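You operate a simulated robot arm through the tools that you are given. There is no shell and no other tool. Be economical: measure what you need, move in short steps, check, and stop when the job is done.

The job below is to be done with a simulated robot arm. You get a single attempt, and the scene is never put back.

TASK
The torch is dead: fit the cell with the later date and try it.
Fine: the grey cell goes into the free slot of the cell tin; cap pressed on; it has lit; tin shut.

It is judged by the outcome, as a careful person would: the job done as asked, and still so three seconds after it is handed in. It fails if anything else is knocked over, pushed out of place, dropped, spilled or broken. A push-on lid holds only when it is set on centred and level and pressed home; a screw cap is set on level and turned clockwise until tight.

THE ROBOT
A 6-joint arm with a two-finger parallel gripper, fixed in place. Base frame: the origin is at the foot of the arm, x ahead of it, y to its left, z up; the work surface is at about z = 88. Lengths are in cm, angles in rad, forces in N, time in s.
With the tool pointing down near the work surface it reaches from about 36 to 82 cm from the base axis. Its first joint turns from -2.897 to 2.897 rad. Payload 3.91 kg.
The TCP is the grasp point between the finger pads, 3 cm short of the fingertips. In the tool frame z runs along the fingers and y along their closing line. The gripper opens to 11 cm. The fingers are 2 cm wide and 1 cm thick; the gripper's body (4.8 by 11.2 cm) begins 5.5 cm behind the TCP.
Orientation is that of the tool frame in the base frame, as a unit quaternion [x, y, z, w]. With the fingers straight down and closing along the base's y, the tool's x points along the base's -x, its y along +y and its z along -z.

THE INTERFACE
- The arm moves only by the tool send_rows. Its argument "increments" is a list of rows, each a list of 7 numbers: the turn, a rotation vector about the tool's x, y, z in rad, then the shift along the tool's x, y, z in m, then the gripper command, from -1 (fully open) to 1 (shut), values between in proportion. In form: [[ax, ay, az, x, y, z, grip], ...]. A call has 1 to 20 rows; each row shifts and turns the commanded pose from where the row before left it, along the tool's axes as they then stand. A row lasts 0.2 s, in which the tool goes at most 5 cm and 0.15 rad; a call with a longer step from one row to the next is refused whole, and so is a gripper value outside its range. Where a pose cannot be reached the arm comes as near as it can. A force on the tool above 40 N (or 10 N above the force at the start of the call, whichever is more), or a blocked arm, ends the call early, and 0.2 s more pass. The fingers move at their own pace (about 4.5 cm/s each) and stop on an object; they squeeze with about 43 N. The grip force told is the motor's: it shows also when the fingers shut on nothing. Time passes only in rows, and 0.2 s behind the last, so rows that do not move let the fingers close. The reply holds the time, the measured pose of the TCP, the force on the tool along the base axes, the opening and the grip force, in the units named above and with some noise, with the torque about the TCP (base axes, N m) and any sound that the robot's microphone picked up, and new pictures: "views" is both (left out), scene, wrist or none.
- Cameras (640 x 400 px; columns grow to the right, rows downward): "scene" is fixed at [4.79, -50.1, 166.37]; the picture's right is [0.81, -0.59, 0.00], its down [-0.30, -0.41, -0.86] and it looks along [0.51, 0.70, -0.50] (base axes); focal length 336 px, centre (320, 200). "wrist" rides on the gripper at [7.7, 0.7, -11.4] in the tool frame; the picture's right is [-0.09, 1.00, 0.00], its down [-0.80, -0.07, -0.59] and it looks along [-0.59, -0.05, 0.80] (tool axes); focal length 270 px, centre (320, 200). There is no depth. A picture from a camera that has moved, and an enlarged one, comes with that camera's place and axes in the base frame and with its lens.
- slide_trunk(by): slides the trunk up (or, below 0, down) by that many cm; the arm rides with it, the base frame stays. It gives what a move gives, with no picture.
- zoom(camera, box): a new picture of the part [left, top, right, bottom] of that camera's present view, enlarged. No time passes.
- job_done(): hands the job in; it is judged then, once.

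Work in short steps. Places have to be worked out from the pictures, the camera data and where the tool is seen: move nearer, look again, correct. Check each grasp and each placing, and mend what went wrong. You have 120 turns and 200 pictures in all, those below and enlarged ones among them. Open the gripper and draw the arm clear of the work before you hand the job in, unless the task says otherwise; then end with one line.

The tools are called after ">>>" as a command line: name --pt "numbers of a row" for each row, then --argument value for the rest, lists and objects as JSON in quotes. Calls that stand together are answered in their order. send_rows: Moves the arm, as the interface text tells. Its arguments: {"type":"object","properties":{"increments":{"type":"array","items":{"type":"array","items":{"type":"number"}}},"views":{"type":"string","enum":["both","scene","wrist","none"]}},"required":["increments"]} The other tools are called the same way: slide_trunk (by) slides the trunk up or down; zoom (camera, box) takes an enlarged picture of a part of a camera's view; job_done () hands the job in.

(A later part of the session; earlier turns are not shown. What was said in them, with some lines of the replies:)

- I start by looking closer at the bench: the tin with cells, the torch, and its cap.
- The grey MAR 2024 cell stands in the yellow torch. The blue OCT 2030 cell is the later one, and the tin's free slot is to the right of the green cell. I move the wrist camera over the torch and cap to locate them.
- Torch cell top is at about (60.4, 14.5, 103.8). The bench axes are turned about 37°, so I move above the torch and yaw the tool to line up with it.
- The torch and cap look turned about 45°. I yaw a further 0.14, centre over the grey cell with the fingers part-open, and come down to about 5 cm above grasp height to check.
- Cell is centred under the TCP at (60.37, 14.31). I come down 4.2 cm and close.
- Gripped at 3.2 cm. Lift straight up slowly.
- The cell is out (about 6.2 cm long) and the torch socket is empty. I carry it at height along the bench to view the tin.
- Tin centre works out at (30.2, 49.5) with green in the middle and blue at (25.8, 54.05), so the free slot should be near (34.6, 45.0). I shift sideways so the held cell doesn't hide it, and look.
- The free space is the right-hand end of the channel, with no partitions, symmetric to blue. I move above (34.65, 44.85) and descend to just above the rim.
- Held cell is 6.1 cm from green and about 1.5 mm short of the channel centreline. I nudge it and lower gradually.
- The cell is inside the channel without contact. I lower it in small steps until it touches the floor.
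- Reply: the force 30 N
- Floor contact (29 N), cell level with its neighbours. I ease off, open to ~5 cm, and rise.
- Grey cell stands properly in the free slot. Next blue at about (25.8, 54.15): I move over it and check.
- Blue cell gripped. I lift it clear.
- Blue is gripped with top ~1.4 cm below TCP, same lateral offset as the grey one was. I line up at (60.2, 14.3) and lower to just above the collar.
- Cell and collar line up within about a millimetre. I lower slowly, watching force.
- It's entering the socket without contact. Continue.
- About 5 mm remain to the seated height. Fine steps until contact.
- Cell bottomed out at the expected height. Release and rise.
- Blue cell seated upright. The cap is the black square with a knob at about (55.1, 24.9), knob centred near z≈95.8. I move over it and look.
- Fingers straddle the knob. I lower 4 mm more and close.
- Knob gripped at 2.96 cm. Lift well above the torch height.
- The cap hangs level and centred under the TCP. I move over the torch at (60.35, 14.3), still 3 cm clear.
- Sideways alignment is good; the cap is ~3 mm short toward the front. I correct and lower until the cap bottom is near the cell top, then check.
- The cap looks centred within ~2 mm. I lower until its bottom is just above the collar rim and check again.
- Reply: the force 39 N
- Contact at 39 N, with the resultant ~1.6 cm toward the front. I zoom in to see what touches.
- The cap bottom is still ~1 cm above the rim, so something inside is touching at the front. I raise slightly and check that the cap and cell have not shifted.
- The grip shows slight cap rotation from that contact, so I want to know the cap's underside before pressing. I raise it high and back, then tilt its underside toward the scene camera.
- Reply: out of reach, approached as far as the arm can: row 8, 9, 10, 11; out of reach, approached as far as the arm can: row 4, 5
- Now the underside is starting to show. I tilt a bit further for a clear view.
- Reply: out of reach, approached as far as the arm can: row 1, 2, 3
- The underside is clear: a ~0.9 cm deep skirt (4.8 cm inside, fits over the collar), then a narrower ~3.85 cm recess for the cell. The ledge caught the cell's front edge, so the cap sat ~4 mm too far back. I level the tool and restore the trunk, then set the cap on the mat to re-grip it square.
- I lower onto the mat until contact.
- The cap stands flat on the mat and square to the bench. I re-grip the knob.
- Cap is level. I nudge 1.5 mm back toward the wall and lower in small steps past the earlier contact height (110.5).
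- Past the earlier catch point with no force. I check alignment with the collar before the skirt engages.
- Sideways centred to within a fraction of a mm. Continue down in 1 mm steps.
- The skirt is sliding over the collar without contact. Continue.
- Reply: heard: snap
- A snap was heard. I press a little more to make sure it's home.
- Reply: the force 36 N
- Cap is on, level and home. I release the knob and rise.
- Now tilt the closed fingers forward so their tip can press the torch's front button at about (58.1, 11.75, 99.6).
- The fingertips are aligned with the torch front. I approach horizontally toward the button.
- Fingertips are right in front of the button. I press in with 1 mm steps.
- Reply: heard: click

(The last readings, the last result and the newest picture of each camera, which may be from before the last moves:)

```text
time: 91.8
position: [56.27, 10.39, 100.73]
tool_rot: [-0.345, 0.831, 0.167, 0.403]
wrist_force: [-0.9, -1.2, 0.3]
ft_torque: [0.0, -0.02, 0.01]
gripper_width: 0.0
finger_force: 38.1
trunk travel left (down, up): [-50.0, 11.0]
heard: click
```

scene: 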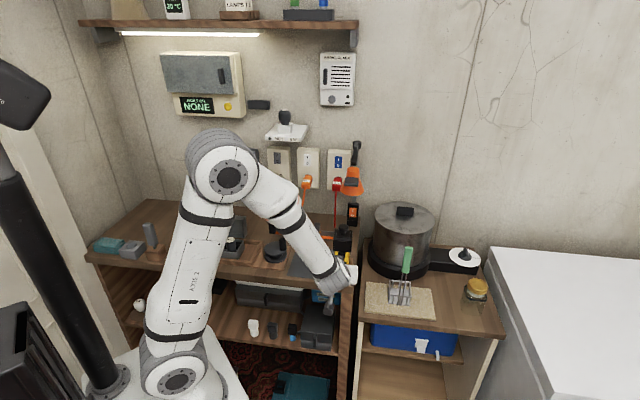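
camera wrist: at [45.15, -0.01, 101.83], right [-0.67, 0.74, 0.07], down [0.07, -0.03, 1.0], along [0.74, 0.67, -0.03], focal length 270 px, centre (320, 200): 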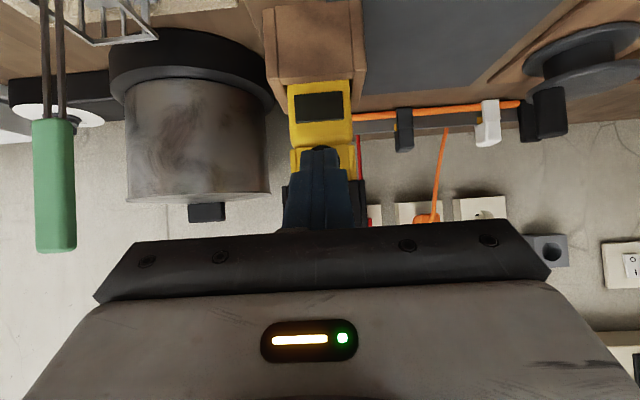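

Click heard. I back off horizontally and look at the torch.

>>> send_rows --pt "0 0 0 0.0062 0 -0.0078 1" --pt "0 0 0 0.0124 0 -0.0157 1" --pt "0 0 0 0.0186 0 -0.0235 1" --pt "0 0 0 0.0186 0 -0.0235 1" --pt "0 0 0 0 0 0 1"

>>> zoom --camera "wrist" --box '[240, 40, 400, 180]'

>>> zoom --camera "scene" --box '[318, 220, 374, 275]'

```text
time: 93.0
position: [49.96, 4.0, 100.69]
tool_rot: [-0.345, 0.831, 0.166, 0.403]
wrist_force: [-0.4, -0.8, 0.2]
ft_torque: [-0.03, 0.02, 0.01]
gripper_width: 0.0
finger_force: 37.9
trunk travel left (down, up): [-50.0, 11.0]
camera wrist: at [39.77, -5.35, 101.73], right [-0.67, 0.74, 0.07], down [0.07, -0.03, 1.0], along [0.74, 0.67, -0.03], focal length 270 px, centre (320, 200)
```

scene: 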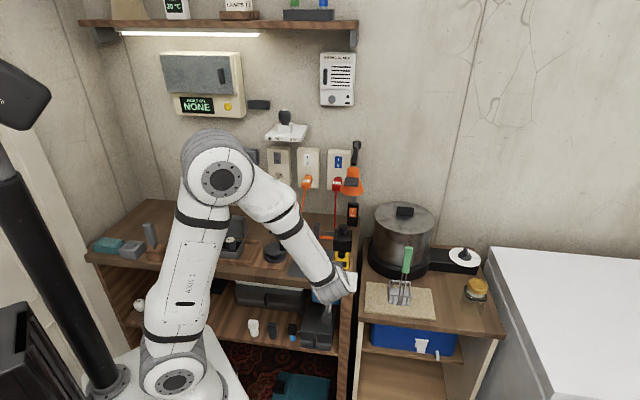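
wrist: 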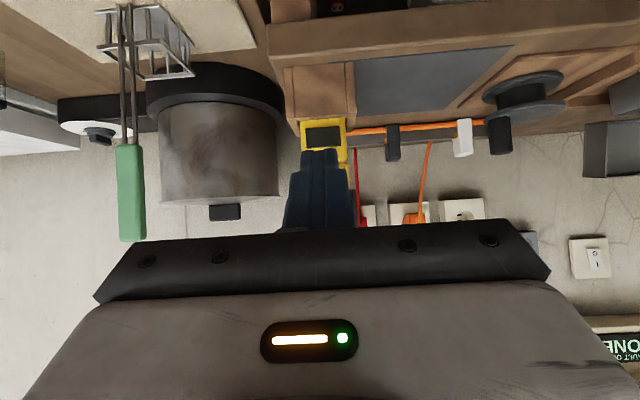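

```text
2.86 times, centred on (320, 110) of wrist
camera zoom: at [39.77, -5.35, 101.73], right [-0.67, 0.74, 0.07], down [0.07, -0.03, 1.0], along [0.74, 0.67, -0.03], focal length 772 px, centre (320, 457)
```

zoom: 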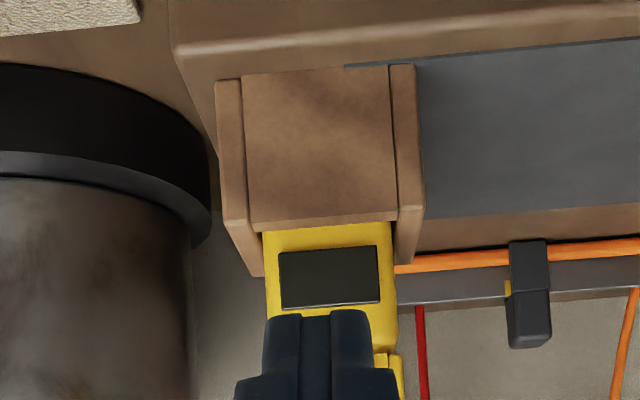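

```text
7.27 times, centred on (346, 248) of scene
camera zoom: at [4.79, -50.1, 166.37], right [0.81, -0.59, 0.0], down [-0.3, -0.41, -0.86], along [0.51, 0.7, -0.5], focal length 2447 px, centre (131, -146)
```

zoom: 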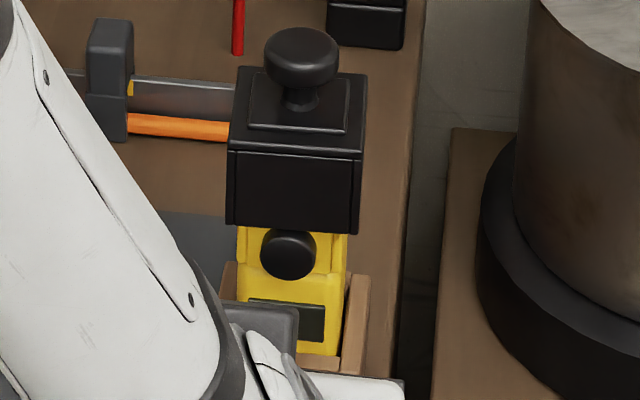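

Lens is dark now; the button may be momentary. I press again and look while it's held.

>>> send_rows --pt "0 0 0 -0.0186 0 0.0235 1" --pt "0 0 0 -0.0186 0 0.0235 1" --pt "0 0 0 -0.0124 0 0.0157 1" --pt "0 0 0 -0.0025 0 0.0031 1" --pt "0 0 0 -0.0025 0 0.0031 1" --pt "0 0 0 -0.0012 0 0.0016 1" --pt "0 0 0 0 0 0 1" --views "wrist"

>>> zoom --camera "wrist" --box '[240, 40, 400, 180]'

```text
time: 94.6
position: [56.34, 10.43, 100.85]
tool_rot: [-0.344, 0.832, 0.165, 0.403]
wrist_force: [-1.4, 0.6, 0.6]
ft_torque: [0.02, -0.01, -0.01]
gripper_width: 0.04
finger_force: 37.8
trunk travel left (down, up): [-50.0, 11.0]
heard: click
camera wrist: at [46.14, 1.13, 101.82], right [-0.67, 0.74, 0.07], down [0.07, -0.03, 1.0], along [0.74, 0.67, -0.03], focal length 270 px, centre (320, 200)
```

wrist: 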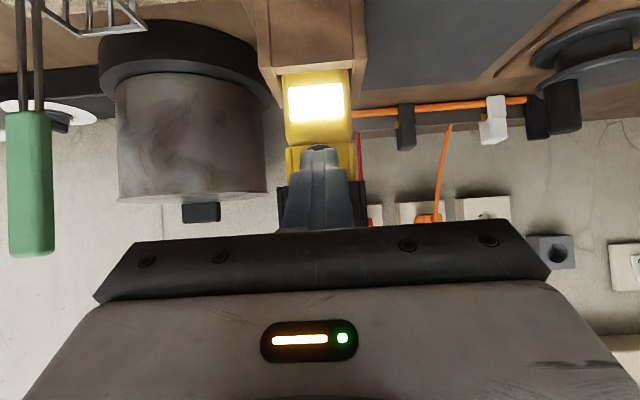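

```text
2.86 times, centred on (320, 110) of wrist
camera zoom: at [46.14, 1.13, 101.82], right [-0.67, 0.74, 0.07], down [0.07, -0.03, 1.0], along [0.74, 0.67, -0.03], focal length 772 px, centre (320, 457)
```

zoom: 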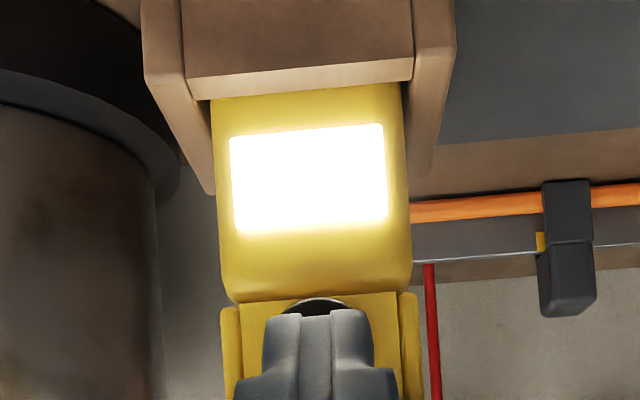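

It lights while pressed. I retreat, rise, and straighten the tool.

>>> send_rows --pt "0 0 0 0 0 0 1" --pt "0 0 0 0.0062 0 -0.0078 1" --pt "0 0 0 0.0186 0 -0.0235 1" --pt "0 0 0 0.0186 0 -0.0235 1" --pt "0 0 0 0.0124 0 -0.0157 1" --pt "0 0 0 -0.0313 0 -0.0249 1" --pt "0 0 0 -0.0313 0 -0.0249 1" --pt "0 0 0 -0.0313 0 -0.0249 1" --pt "0 0 0 -0.0313 0 -0.0249 1" --pt "0 0.15 0 0 0 0 1" --pt "0 0.15 0 0 0 0 1" --pt "0 0.15 0 0 0 0 1" --pt "0 0.15 0 0 0 0 1" --pt "0 0.15 0 0 0 0 1" --pt "0 0.15 0 0 0 0 1" --pt "0 0 0 0 0 0 1"

>>> zoom --camera "scene" --box '[318, 220, 374, 275]'

>>> zoom --camera "scene" --box '[170, 195, 266, 260]'

```text
time: 98.0
position: [49.73, 4.07, 116.76]
tool_rot: [-0.383, 0.924, -0.001, 0.001]
wrist_force: [0.1, 0.2, -0.3]
ft_torque: [-0.02, -0.01, -0.01]
gripper_width: 0.0
finger_force: 38.1
trunk travel left (down, up): [-50.0, 11.0]
camera wrist: at [43.88, -0.95, 128.18], right [-0.64, 0.77, 0.0], down [0.62, 0.52, 0.6], along [0.46, 0.38, -0.8], focal length 270 px, centre (320, 200)
```

scene: 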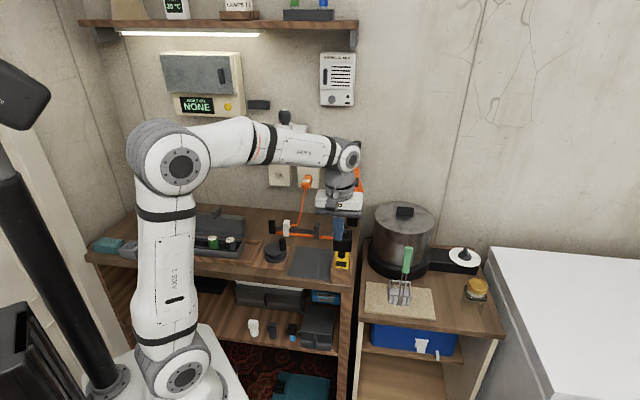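
wrist: 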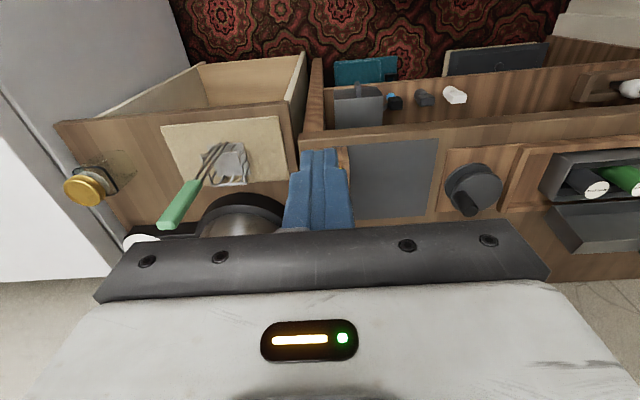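

```text
7.27 times, centred on (346, 248) of scene
camera zoom: at [4.79, -50.1, 166.37], right [0.81, -0.59, 0.0], down [-0.3, -0.41, -0.86], along [0.51, 0.7, -0.5], focal length 2447 px, centre (131, -146)
```

zoom: 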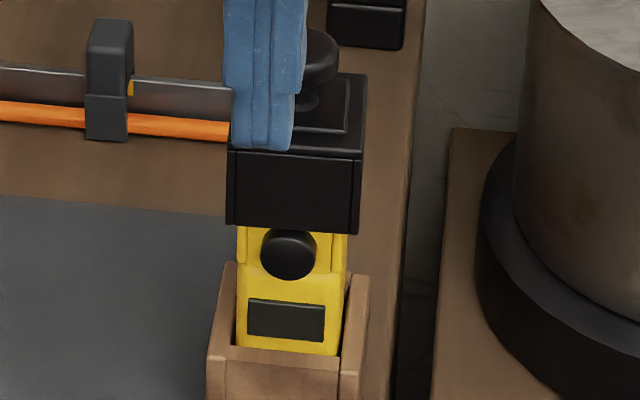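

```text
6.15 times, centred on (218, 228) of scene
camera zoom: at [4.79, -50.1, 166.37], right [0.81, -0.59, 0.0], down [-0.3, -0.41, -0.86], along [0.51, 0.7, -0.5], focal length 2070 px, centre (948, 31)
```

zoom: 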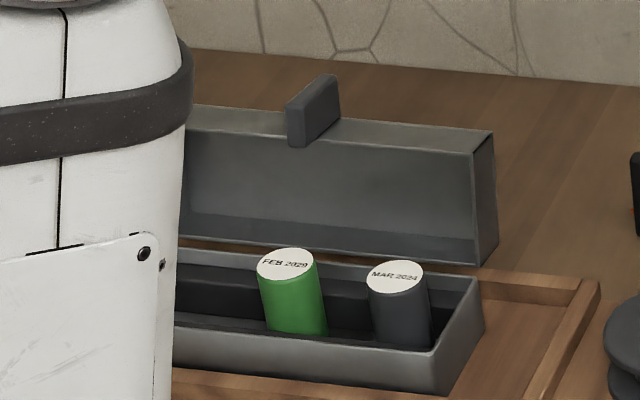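

Torch is lit and done; cap still on. Now the tin lid: I bring the camera in front of the tin to measure the lid and its tab.

>>> send_rows --pt "0 0 0 -0.0036 0.0373 0 1" --pt "0 0 0 -0.0036 0.0373 0 1" --pt "0 0 0 -0.0036 0.0373 0 1" --pt "0 0 0 -0.0036 0.0373 0 1" --pt "0 0 0 -0.0036 0.0373 0 1" --pt "0 0 0 -0.0036 0.0373 0 1" --pt "0 0 0 -0.0036 0.0373 0 1" --pt "0 0 0 -0.0036 0.0373 0 1" --pt "0 0 0 -0.0036 0.0373 0 1" --pt "0 0 0 -0.0036 0.0373 0 1" --pt "0 0 0 -0.0036 0.0373 0 1" --pt "0 0 0 0 0 0 1"

>>> zoom --camera "wrist" --box '[300, 80, 540, 230]'

>>> zoom --camera "scene" --box '[180, 200, 256, 262]'

```text
time: 100.6
position: [23.69, 36.01, 116.73]
tool_rot: [-0.383, 0.924, -0.001, 0.001]
wrist_force: [1.2, -1.1, -0.2]
ft_torque: [0.0, 0.0, -0.03]
gripper_width: 0.01
finger_force: 37.7
trunk travel left (down, up): [-50.0, 11.0]
camera wrist: at [17.69, 30.97, 128.2], right [-0.64, 0.77, 0.0], down [0.61, 0.52, 0.6], along [0.46, 0.38, -0.8], focal length 270 px, centre (320, 200)
```

scene: 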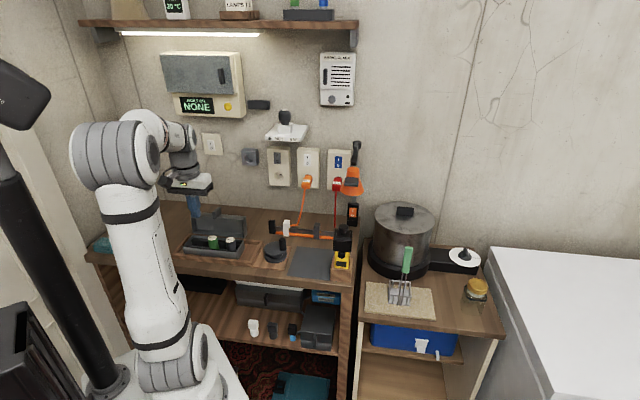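
wrist: 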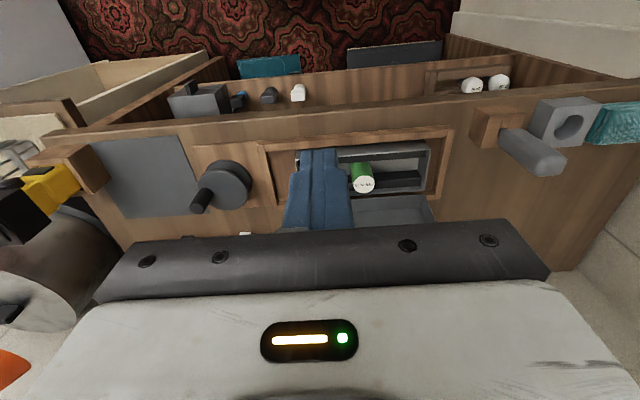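

```text
2.67 times, centred on (420, 155) of wrist
camera zoom: at [17.69, 30.97, 128.2], right [-0.64, 0.77, 0.0], down [0.61, 0.52, 0.6], along [0.46, 0.38, -0.8], focal length 721 px, centre (53, 320)
```

zoom: 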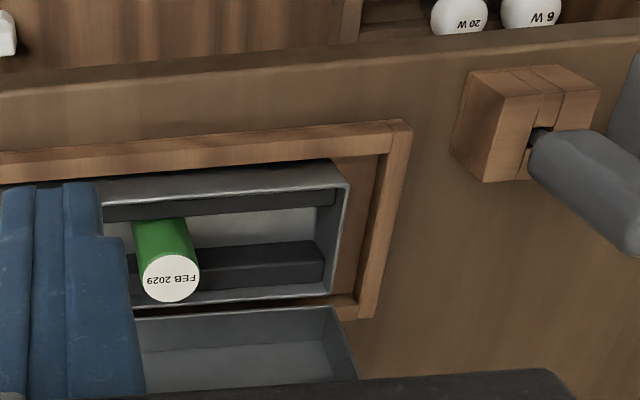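

```text
6.45 times, centred on (218, 231) of scene
camera zoom: at [4.79, -50.1, 166.37], right [0.81, -0.59, 0.0], down [-0.3, -0.41, -0.86], along [0.51, 0.7, -0.5], focal length 2170 px, centre (978, 0)
```

zoom: 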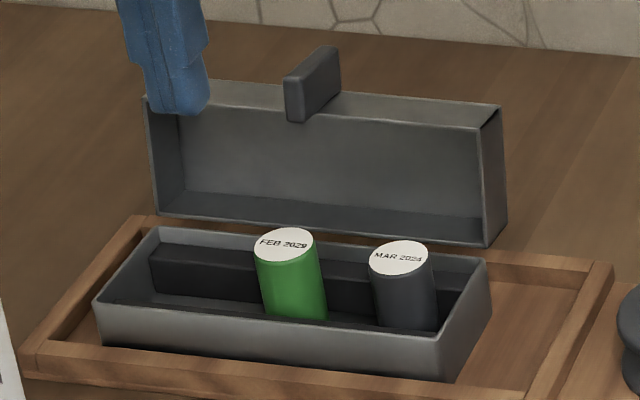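

The lid stands open just behind the tin (hinge near e2≈61, z≈93; top ≈100.4), tab on its upper edge. I go over and behind it with closed fingers and check clearance.

>>> send_rows --pt "0 0 0 -0.0376 0.0074 0 1" --pt "0 0 0 -0.0376 0.0074 0 1" --pt "0 0 0 -0.0376 0.0074 0 1" --pt "0 0 0 -0.0376 0.0074 0 1" --pt "0 0 0 -0.0376 0.0074 0 1" --pt "0 0 0 -0.0376 0.0074 0 1" --pt "0 0 0 -0.0376 0.0074 0 1" --pt "0 0 0 0 0 0.04 1" --pt "0 0 0 0 0 0.04 1" --pt "0 0 0 0 0 0 1"

>>> zoom --camera "scene" --box '[180, 190, 256, 252]'

>>> zoom --camera "wrist" --box '[160, 20, 480, 220]'

```text
time: 102.8
position: [38.67, 58.18, 108.77]
tool_rot: [-0.383, 0.924, 0.0, 0.001]
wrist_force: [-1.2, 0.0, 0.5]
ft_torque: [0.02, -0.02, 0.0]
gripper_width: 0.02
finger_force: 37.6
trunk travel left (down, up): [-50.0, 11.0]
camera wrist: at [32.78, 53.19, 120.15], right [-0.64, 0.77, 0.0], down [0.61, 0.52, 0.6], along [0.46, 0.38, -0.8], focal length 270 px, centre (320, 200)
```

scene: 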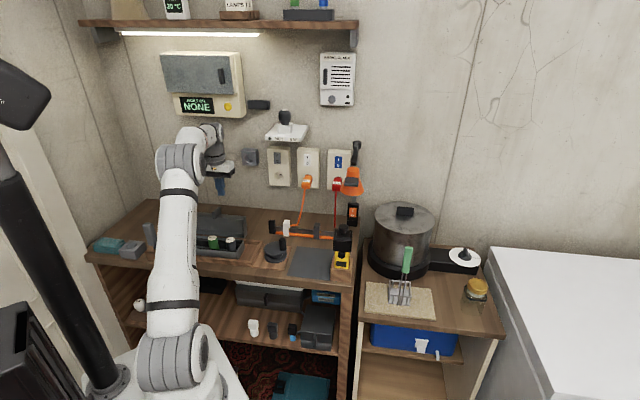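
wrist: 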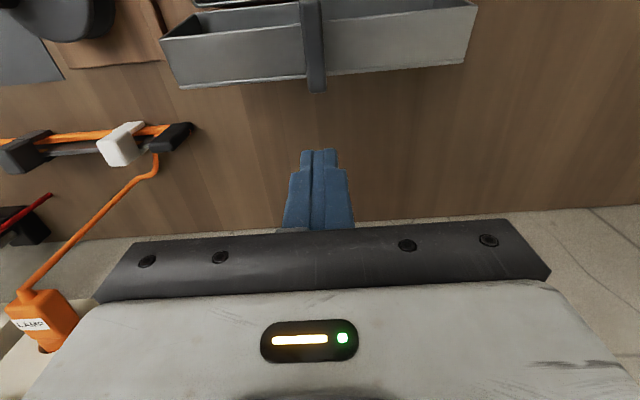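

```text
6.45 times, centred on (218, 221) of scene
camera zoom: at [4.79, -50.1, 166.37], right [0.81, -0.59, 0.0], down [-0.3, -0.41, -0.86], along [0.51, 0.7, -0.5], focal length 2170 px, centre (978, 64)
```

zoom: 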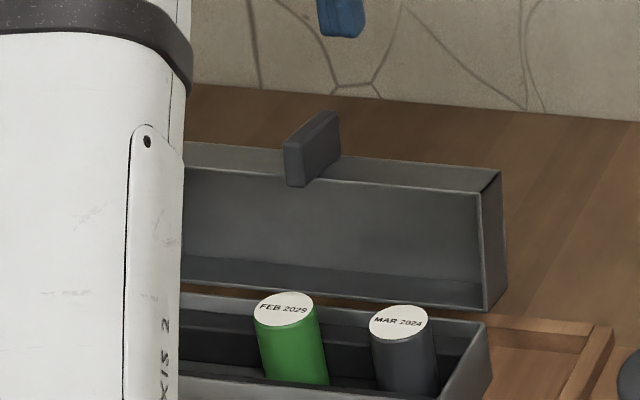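

```text
2.00 times, centred on (320, 120) of wrist
camera zoom: at [32.78, 53.19, 120.15], right [-0.64, 0.77, 0.0], down [0.61, 0.52, 0.6], along [0.46, 0.38, -0.8], focal length 541 px, centre (320, 360)
```

zoom: 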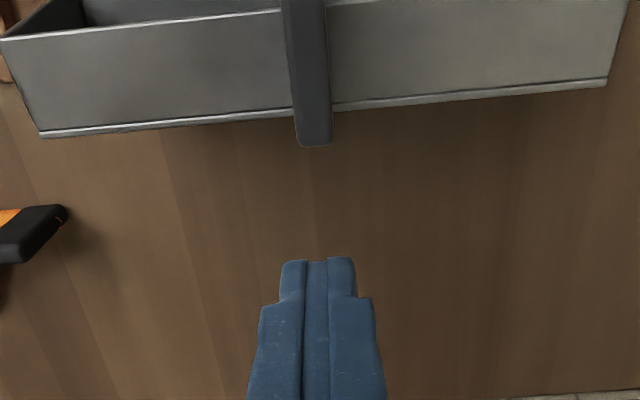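

The view shows lid's back edge at e2≈64.9 with the tab overhanging to ≈65.9. I shift 3 cm sideways to miss the tab, and lower behind the lid panel.

>>> send_rows --pt "0 0 0 0 0.03 0 1" --pt "0 0 0 0 0 0.03 1" --pt "0 0 0 0 0 0.03 1" --pt "0 0 0 0 0 0.018 1" --pt "0 0 0 0 0 0 1"

>>> zoom --camera "wrist" --box '[160, 20, 480, 220]'

```text
time: 104.0
position: [36.57, 60.3, 100.99]
tool_rot: [-0.383, 0.924, 0.0, 0.001]
wrist_force: [-0.1, -1.0, 0.0]
ft_torque: [-0.01, -0.01, 0.01]
gripper_width: 0.0
finger_force: 37.7
trunk travel left (down, up): [-50.0, 11.0]
camera wrist: at [30.68, 55.29, 112.33], right [-0.64, 0.77, 0.0], down [0.61, 0.52, 0.6], along [0.46, 0.38, -0.8], focal length 270 px, centre (320, 200)
```

scene: 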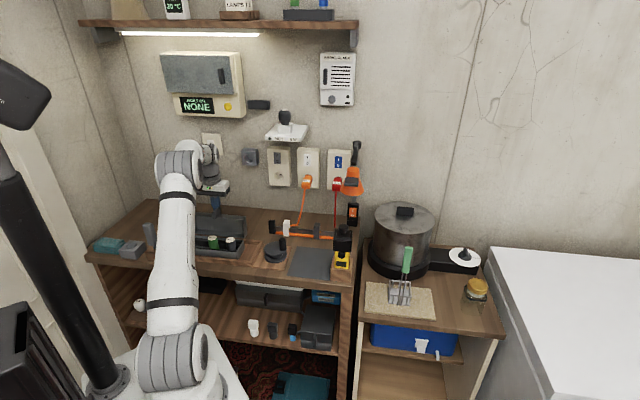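
wrist: 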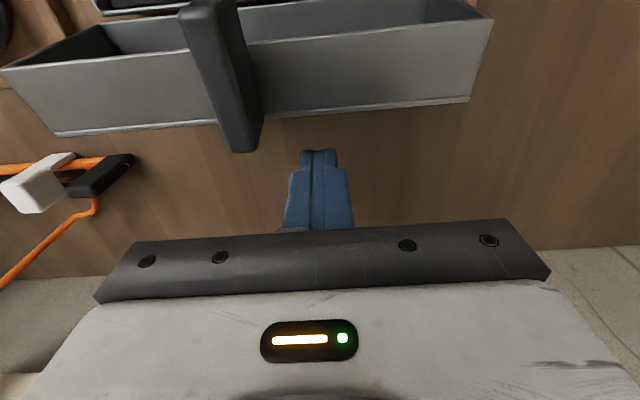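

```text
2.00 times, centred on (320, 120) of wrist
camera zoom: at [30.68, 55.29, 112.33], right [-0.64, 0.77, 0.0], down [0.61, 0.52, 0.6], along [0.46, 0.38, -0.8], focal length 541 px, centre (320, 360)
```

zoom: 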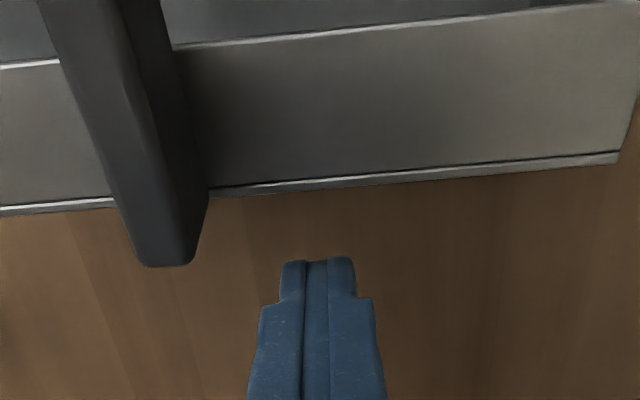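

Clear. I pull toward the front slowly to start swinging the lid.

>>> send_rows --pt "0 0 0 0.01 0 0 1" --pt "0 0 0 0.01 0 0 1" --pt "0 0 0 0.005 0 0 1" --pt "0 0 0 0.005 0 0 1" --pt "0 0 0 0.005 0 0 1" --pt "0 0 0 0.005 0 0 1" --pt "0 0 0 0 0 0 1"

>>> zoom --camera "scene" --box '[180, 190, 256, 252]'

```text
time: 105.6
position: [33.6, 57.49, 100.92]
tool_rot: [-0.383, 0.924, -0.001, 0.001]
wrist_force: [0.0, 0.1, -0.4]
ft_torque: [0.0, 0.0, 0.01]
gripper_width: 0.02
finger_force: 37.4
trunk travel left (down, up): [-50.0, 11.0]
camera wrist: at [27.74, 52.39, 112.33], right [-0.64, 0.77, 0.0], down [0.61, 0.52, 0.6], along [0.46, 0.38, -0.8], focal length 270 px, centre (320, 200)
```

scene: 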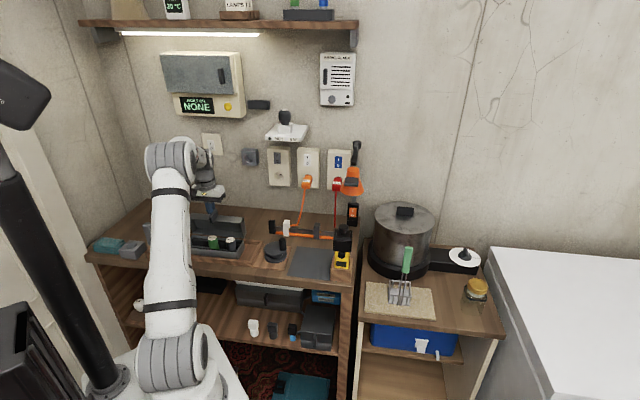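
wrist: 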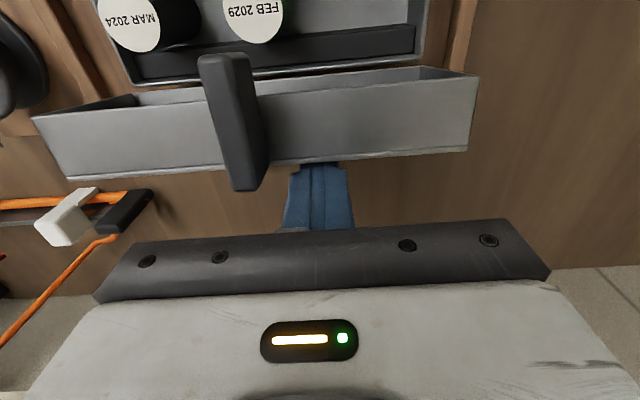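

```text
6.45 times, centred on (218, 221) of scene
camera zoom: at [4.79, -50.1, 166.37], right [0.81, -0.59, 0.0], down [-0.3, -0.41, -0.86], along [0.51, 0.7, -0.5], focal length 2170 px, centre (978, 64)
```

zoom: 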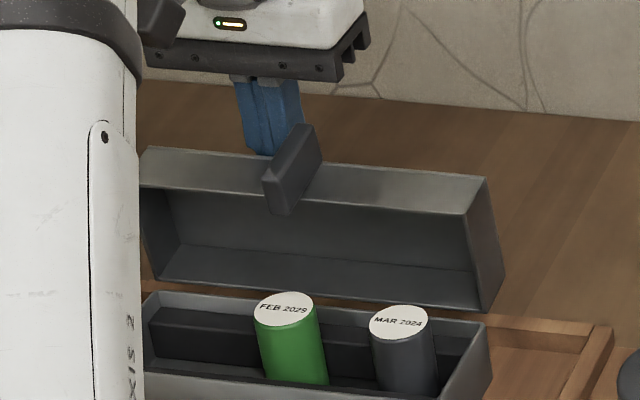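

The lid is swinging smoothly with negligible force. I continue forward.

>>> send_rows --pt "0 0 0 0.005 0 0 1" --pt "0 0 0 0.005 0 0 1" --pt "0 0 0 0.005 0 0 1" --pt "0 0 0 0.005 0 0 1" --pt "0 0 0 0.005 0 0 1" --pt "0 0 0 0 0 0 1"

>>> zoom --camera "scene" --box '[180, 190, 256, 252]'

```text
time: 107.0
position: [31.8, 55.74, 100.89]
tool_rot: [-0.384, 0.923, -0.001, 0.001]
wrist_force: [-0.7, -0.2, 0.5]
ft_torque: [0.01, 0.03, 0.03]
gripper_width: 0.0
finger_force: 37.6
trunk travel left (down, up): [-50.0, 11.0]
camera wrist: at [25.93, 50.64, 112.36], right [-0.64, 0.77, 0.0], down [0.61, 0.52, 0.6], along [0.46, 0.38, -0.8], focal length 270 px, centre (320, 200)
```

scene: 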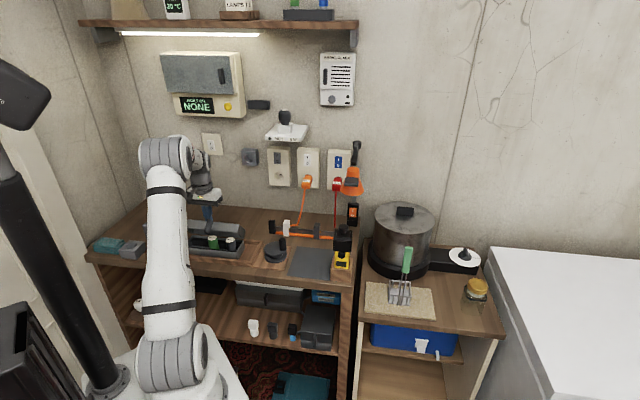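
wrist: 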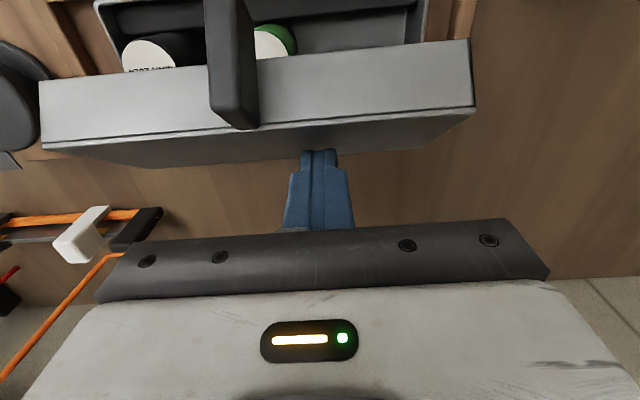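

```text
6.45 times, centred on (218, 221) of scene
camera zoom: at [4.79, -50.1, 166.37], right [0.81, -0.59, 0.0], down [-0.3, -0.41, -0.86], along [0.51, 0.7, -0.5], focal length 2170 px, centre (978, 64)
```

zoom: 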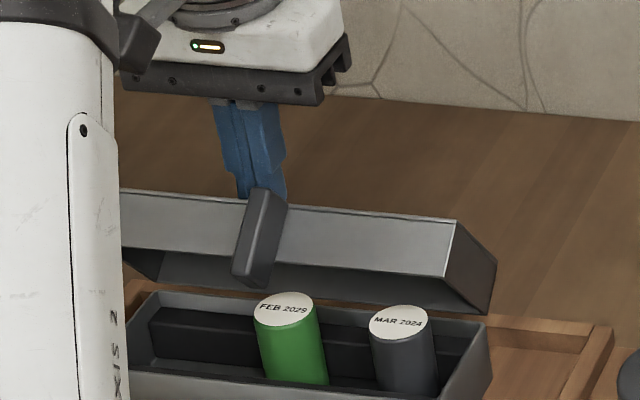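

>>> send_rows --pt "0 0 0 0.005 0 0 1" --pt "0 0 0 0.005 0 0 1" --pt "0 0 0 0.005 0 0 1" --pt "0 0 0 0.005 0 0 1" --pt "0 0 0 0.005 0 0 1" --pt "0 0 0 0 0 0 1"

>>> zoom --camera "scene" --box '[180, 190, 256, 252]'

```text
time: 108.4
position: [30.11, 53.99, 100.89]
tool_rot: [-0.383, 0.924, 0.0, 0.001]
wrist_force: [-1.0, -0.4, -0.1]
ft_torque: [-0.01, 0.0, -0.01]
gripper_width: 0.0
finger_force: 37.8
trunk travel left (down, up): [-50.0, 11.0]
camera wrist: at [24.21, 48.86, 112.33], right [-0.64, 0.77, 0.0], down [0.61, 0.52, 0.6], along [0.46, 0.38, -0.8], focal length 270 px, centre (320, 200)
```

scene: 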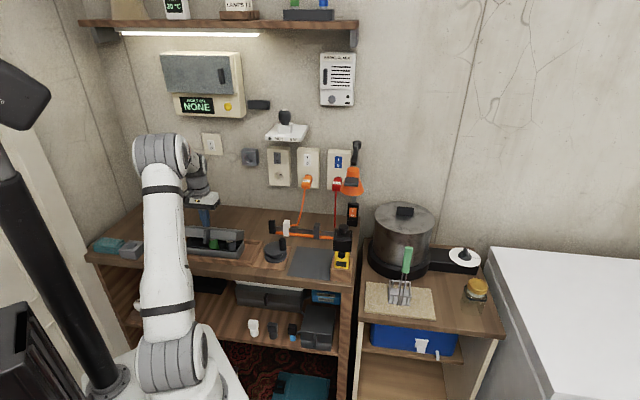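
wrist: 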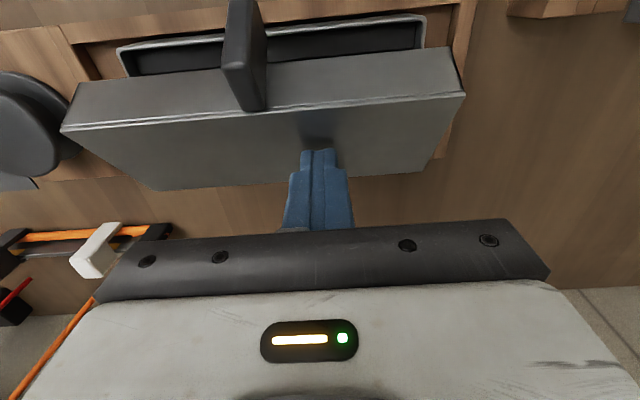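

```text
6.45 times, centred on (218, 221) of scene
camera zoom: at [4.79, -50.1, 166.37], right [0.81, -0.59, 0.0], down [-0.3, -0.41, -0.86], along [0.51, 0.7, -0.5], focal length 2170 px, centre (978, 64)
```

zoom: 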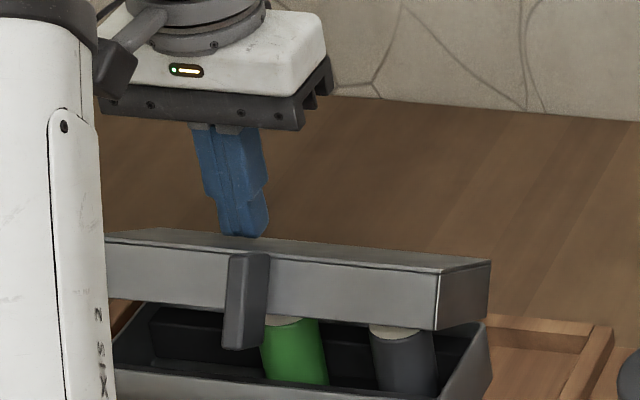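

Nearly down. Continue a further 3 cm forward.

>>> send_rows --pt "0 0 0 0.005 0 0 1" --pt "0 0 0 0.005 0 0 1" --pt "0 0 0 0.005 0 0 1" --pt "0 0 0 0.005 0 0 1" --pt "0 0 0 0.005 0 0 1" --pt "0 0 0 0.005 0 0 1" --pt "0 0 0 0 0 0 1"

>>> zoom --camera "scene" --box '[180, 200, 256, 262]'

```text
time: 110.0
position: [27.94, 51.67, 101.01]
tool_rot: [-0.383, 0.924, -0.001, 0.001]
wrist_force: [0.3, -0.1, 0.8]
ft_torque: [-0.05, 0.04, 0.0]
gripper_width: 0.01
finger_force: 37.8
trunk travel left (down, up): [-50.0, 11.0]
camera wrist: at [22.07, 46.68, 112.35], right [-0.64, 0.77, 0.0], down [0.61, 0.52, 0.6], along [0.46, 0.38, -0.8], focal length 270 px, centre (320, 200)
```

scene: 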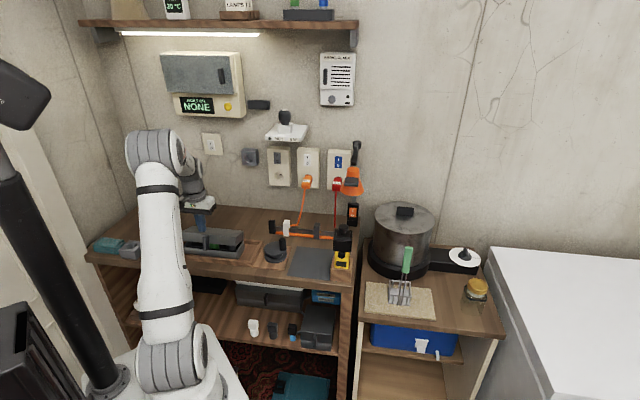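
wrist: 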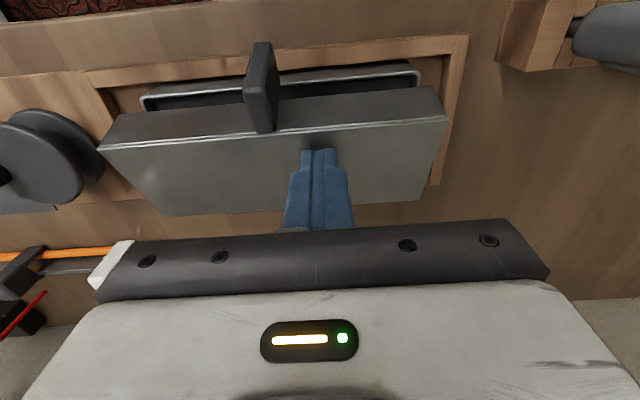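

```text
6.45 times, centred on (218, 231) of scene
camera zoom: at [4.79, -50.1, 166.37], right [0.81, -0.59, 0.0], down [-0.3, -0.41, -0.86], along [0.51, 0.7, -0.5], focal length 2170 px, centre (978, 0)
```

zoom: 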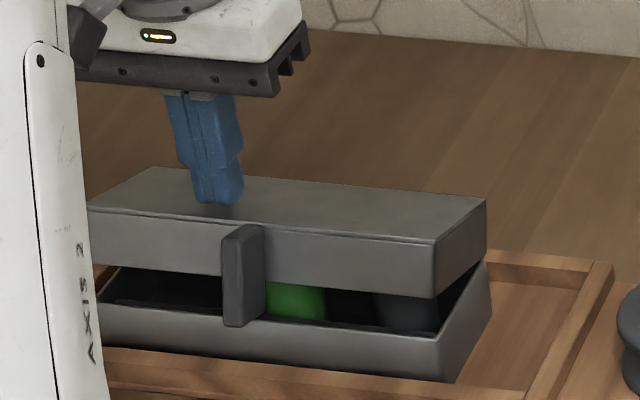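

The lid is nearly closed. I press down on its top in small steps.

>>> send_rows --pt "0 0 0 0.003 0 0.003 1" --pt "0 0 0 0.003 0 0.003 1" --pt "0 0 0 0 0 0.003 1" --pt "0 0 0 0 0 0.002 1" --pt "0 0 0 0 0 0.002 1" --pt "0 0 0 0 0 0 1" --views "none"

>>> zoom --camera "scene" --box '[180, 200, 256, 262]'

```text
time: 111.4
position: [27.63, 51.3, 99.67]
tool_rot: [-0.382, 0.924, -0.002, 0.001]
wrist_force: [-0.4, 0.1, 0.1]
ft_torque: [-0.02, -0.02, 0.02]
gripper_width: 0.0
finger_force: 37.7
trunk travel left (down, up): [-50.0, 11.0]
```

```text
6.45 times, centred on (218, 231) of scene
camera zoom: at [4.79, -50.1, 166.37], right [0.81, -0.59, 0.0], down [-0.3, -0.41, -0.86], along [0.51, 0.7, -0.5], focal length 2170 px, centre (978, 0)
```

zoom: 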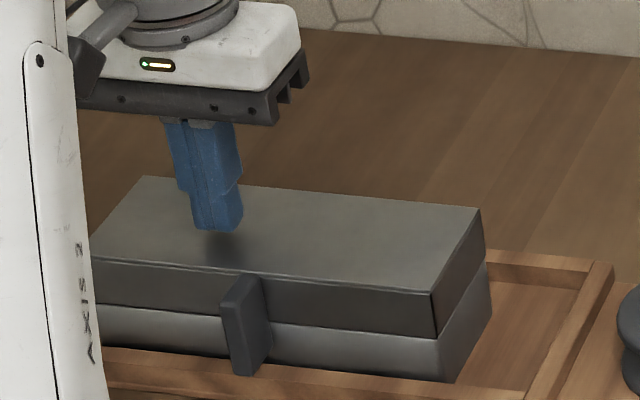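

The lid has dropped shut. I press lightly to confirm it's home.

>>> send_rows --pt "0 0 0 0 -0.01 0.003 1" --pt "0 0 0 0 -0.01 0.002 1" --pt "0 0 0 0 0 0.002 1" --pt "0 0 0 0 0 0.001 1" --pt "0 0 0 0 0 0 1" --views "none"

```text
time: 112.6
position: [28.93, 49.8, 99.05]
tool_rot: [-0.382, 0.924, 0.002, 0.002]
wrist_force: [-0.1, -3.2, 13.0]
ft_torque: [-0.12, -0.01, -0.06]
gripper_width: 0.0
finger_force: 37.1
trunk travel left (down, up): [-50.0, 11.0]
```

Firm contact at 13 N on the closed lid. I rise, open the gripper and draw clear, then inspect everything.

>>> send_rows --pt "0 0 0 0 0 -0.02 1" --pt "0 0 0 0 0 -0.04 1" --pt "0 0 0 0 0 -0.04 1" --pt "0 0 0 0 0 -0.04 0" --pt "0 0 0 0 0 -0.04 -1" --pt "0 0 0 0.03 0.02 0 -1" --pt "0 0 0 0.03 0.02 0 -1" --pt "0 0 0 0.03 0 0 -1" --pt "0 0 0 0 0 0 -1" --pt "0 0 0 0 0 0 -1"

>>> zoom --camera "scene" --box '[170, 200, 266, 262]'

>>> zoom --camera "scene" --box '[260, 215, 370, 280]'

```text
time: 114.8
position: [19.82, 46.32, 116.74]
tool_rot: [-0.383, 0.924, -0.001, 0.001]
wrist_force: [-0.3, 0.0, 0.6]
ft_torque: [0.0, 0.0, 0.02]
gripper_width: 10.99
finger_force: 0.1
trunk travel left (down, up): [-50.0, 11.0]
camera wrist: at [13.86, 41.4, 128.22], right [-0.64, 0.77, 0.0], down [0.61, 0.52, 0.6], along [0.46, 0.38, -0.8], focal length 270 px, centre (320, 200)
```

scene: 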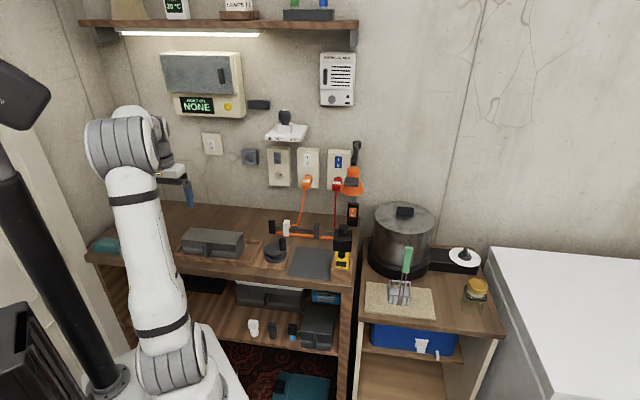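
wrist: 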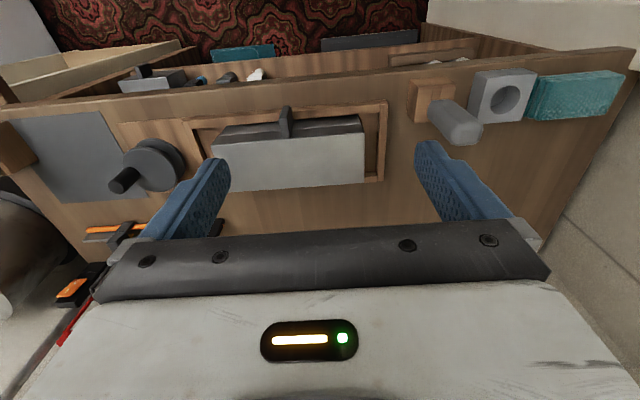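

```text
6.45 times, centred on (218, 231) of scene
camera zoom: at [4.79, -50.1, 166.37], right [0.81, -0.59, 0.0], down [-0.3, -0.41, -0.86], along [0.51, 0.7, -0.5], focal length 2170 px, centre (978, 0)
```

zoom: 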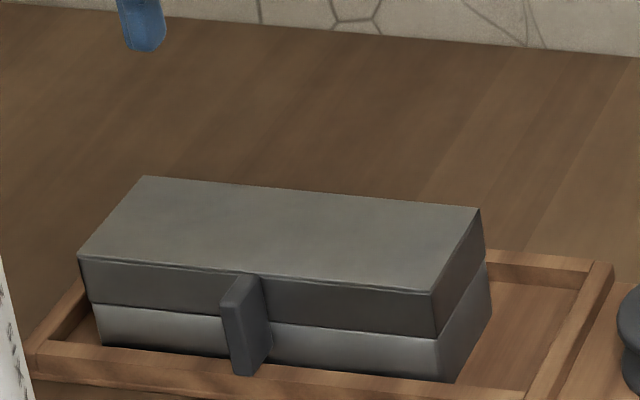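

```text
5.82 times, centred on (315, 248) of scene
camera zoom: at [4.79, -50.1, 166.37], right [0.81, -0.59, 0.0], down [-0.3, -0.41, -0.86], along [0.51, 0.7, -0.5], focal length 1957 px, centre (349, -76)
```

zoom: 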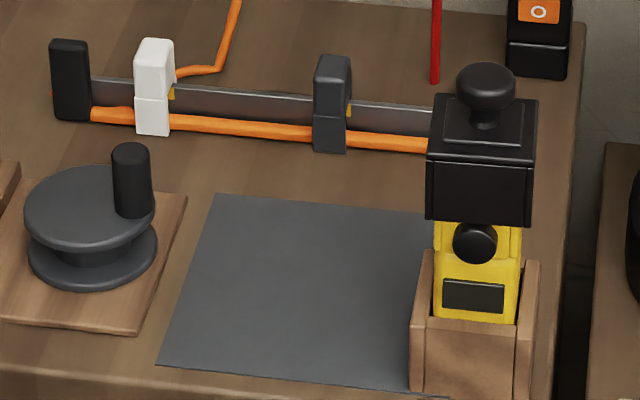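

The tin is shut with the grey cell inside and the torch is capped and has lit. Nothing else has moved, and the gripper is open and clear, so I hand the job in.

>>> job_done

```text
The job is handed in.
```

The OCT 2030 cell is in the torch with the cap snapped on; the torch lit when I pressed its button (it stays lit only while pressed). The grey cell is in the tin's free slot, and the tin is shut.
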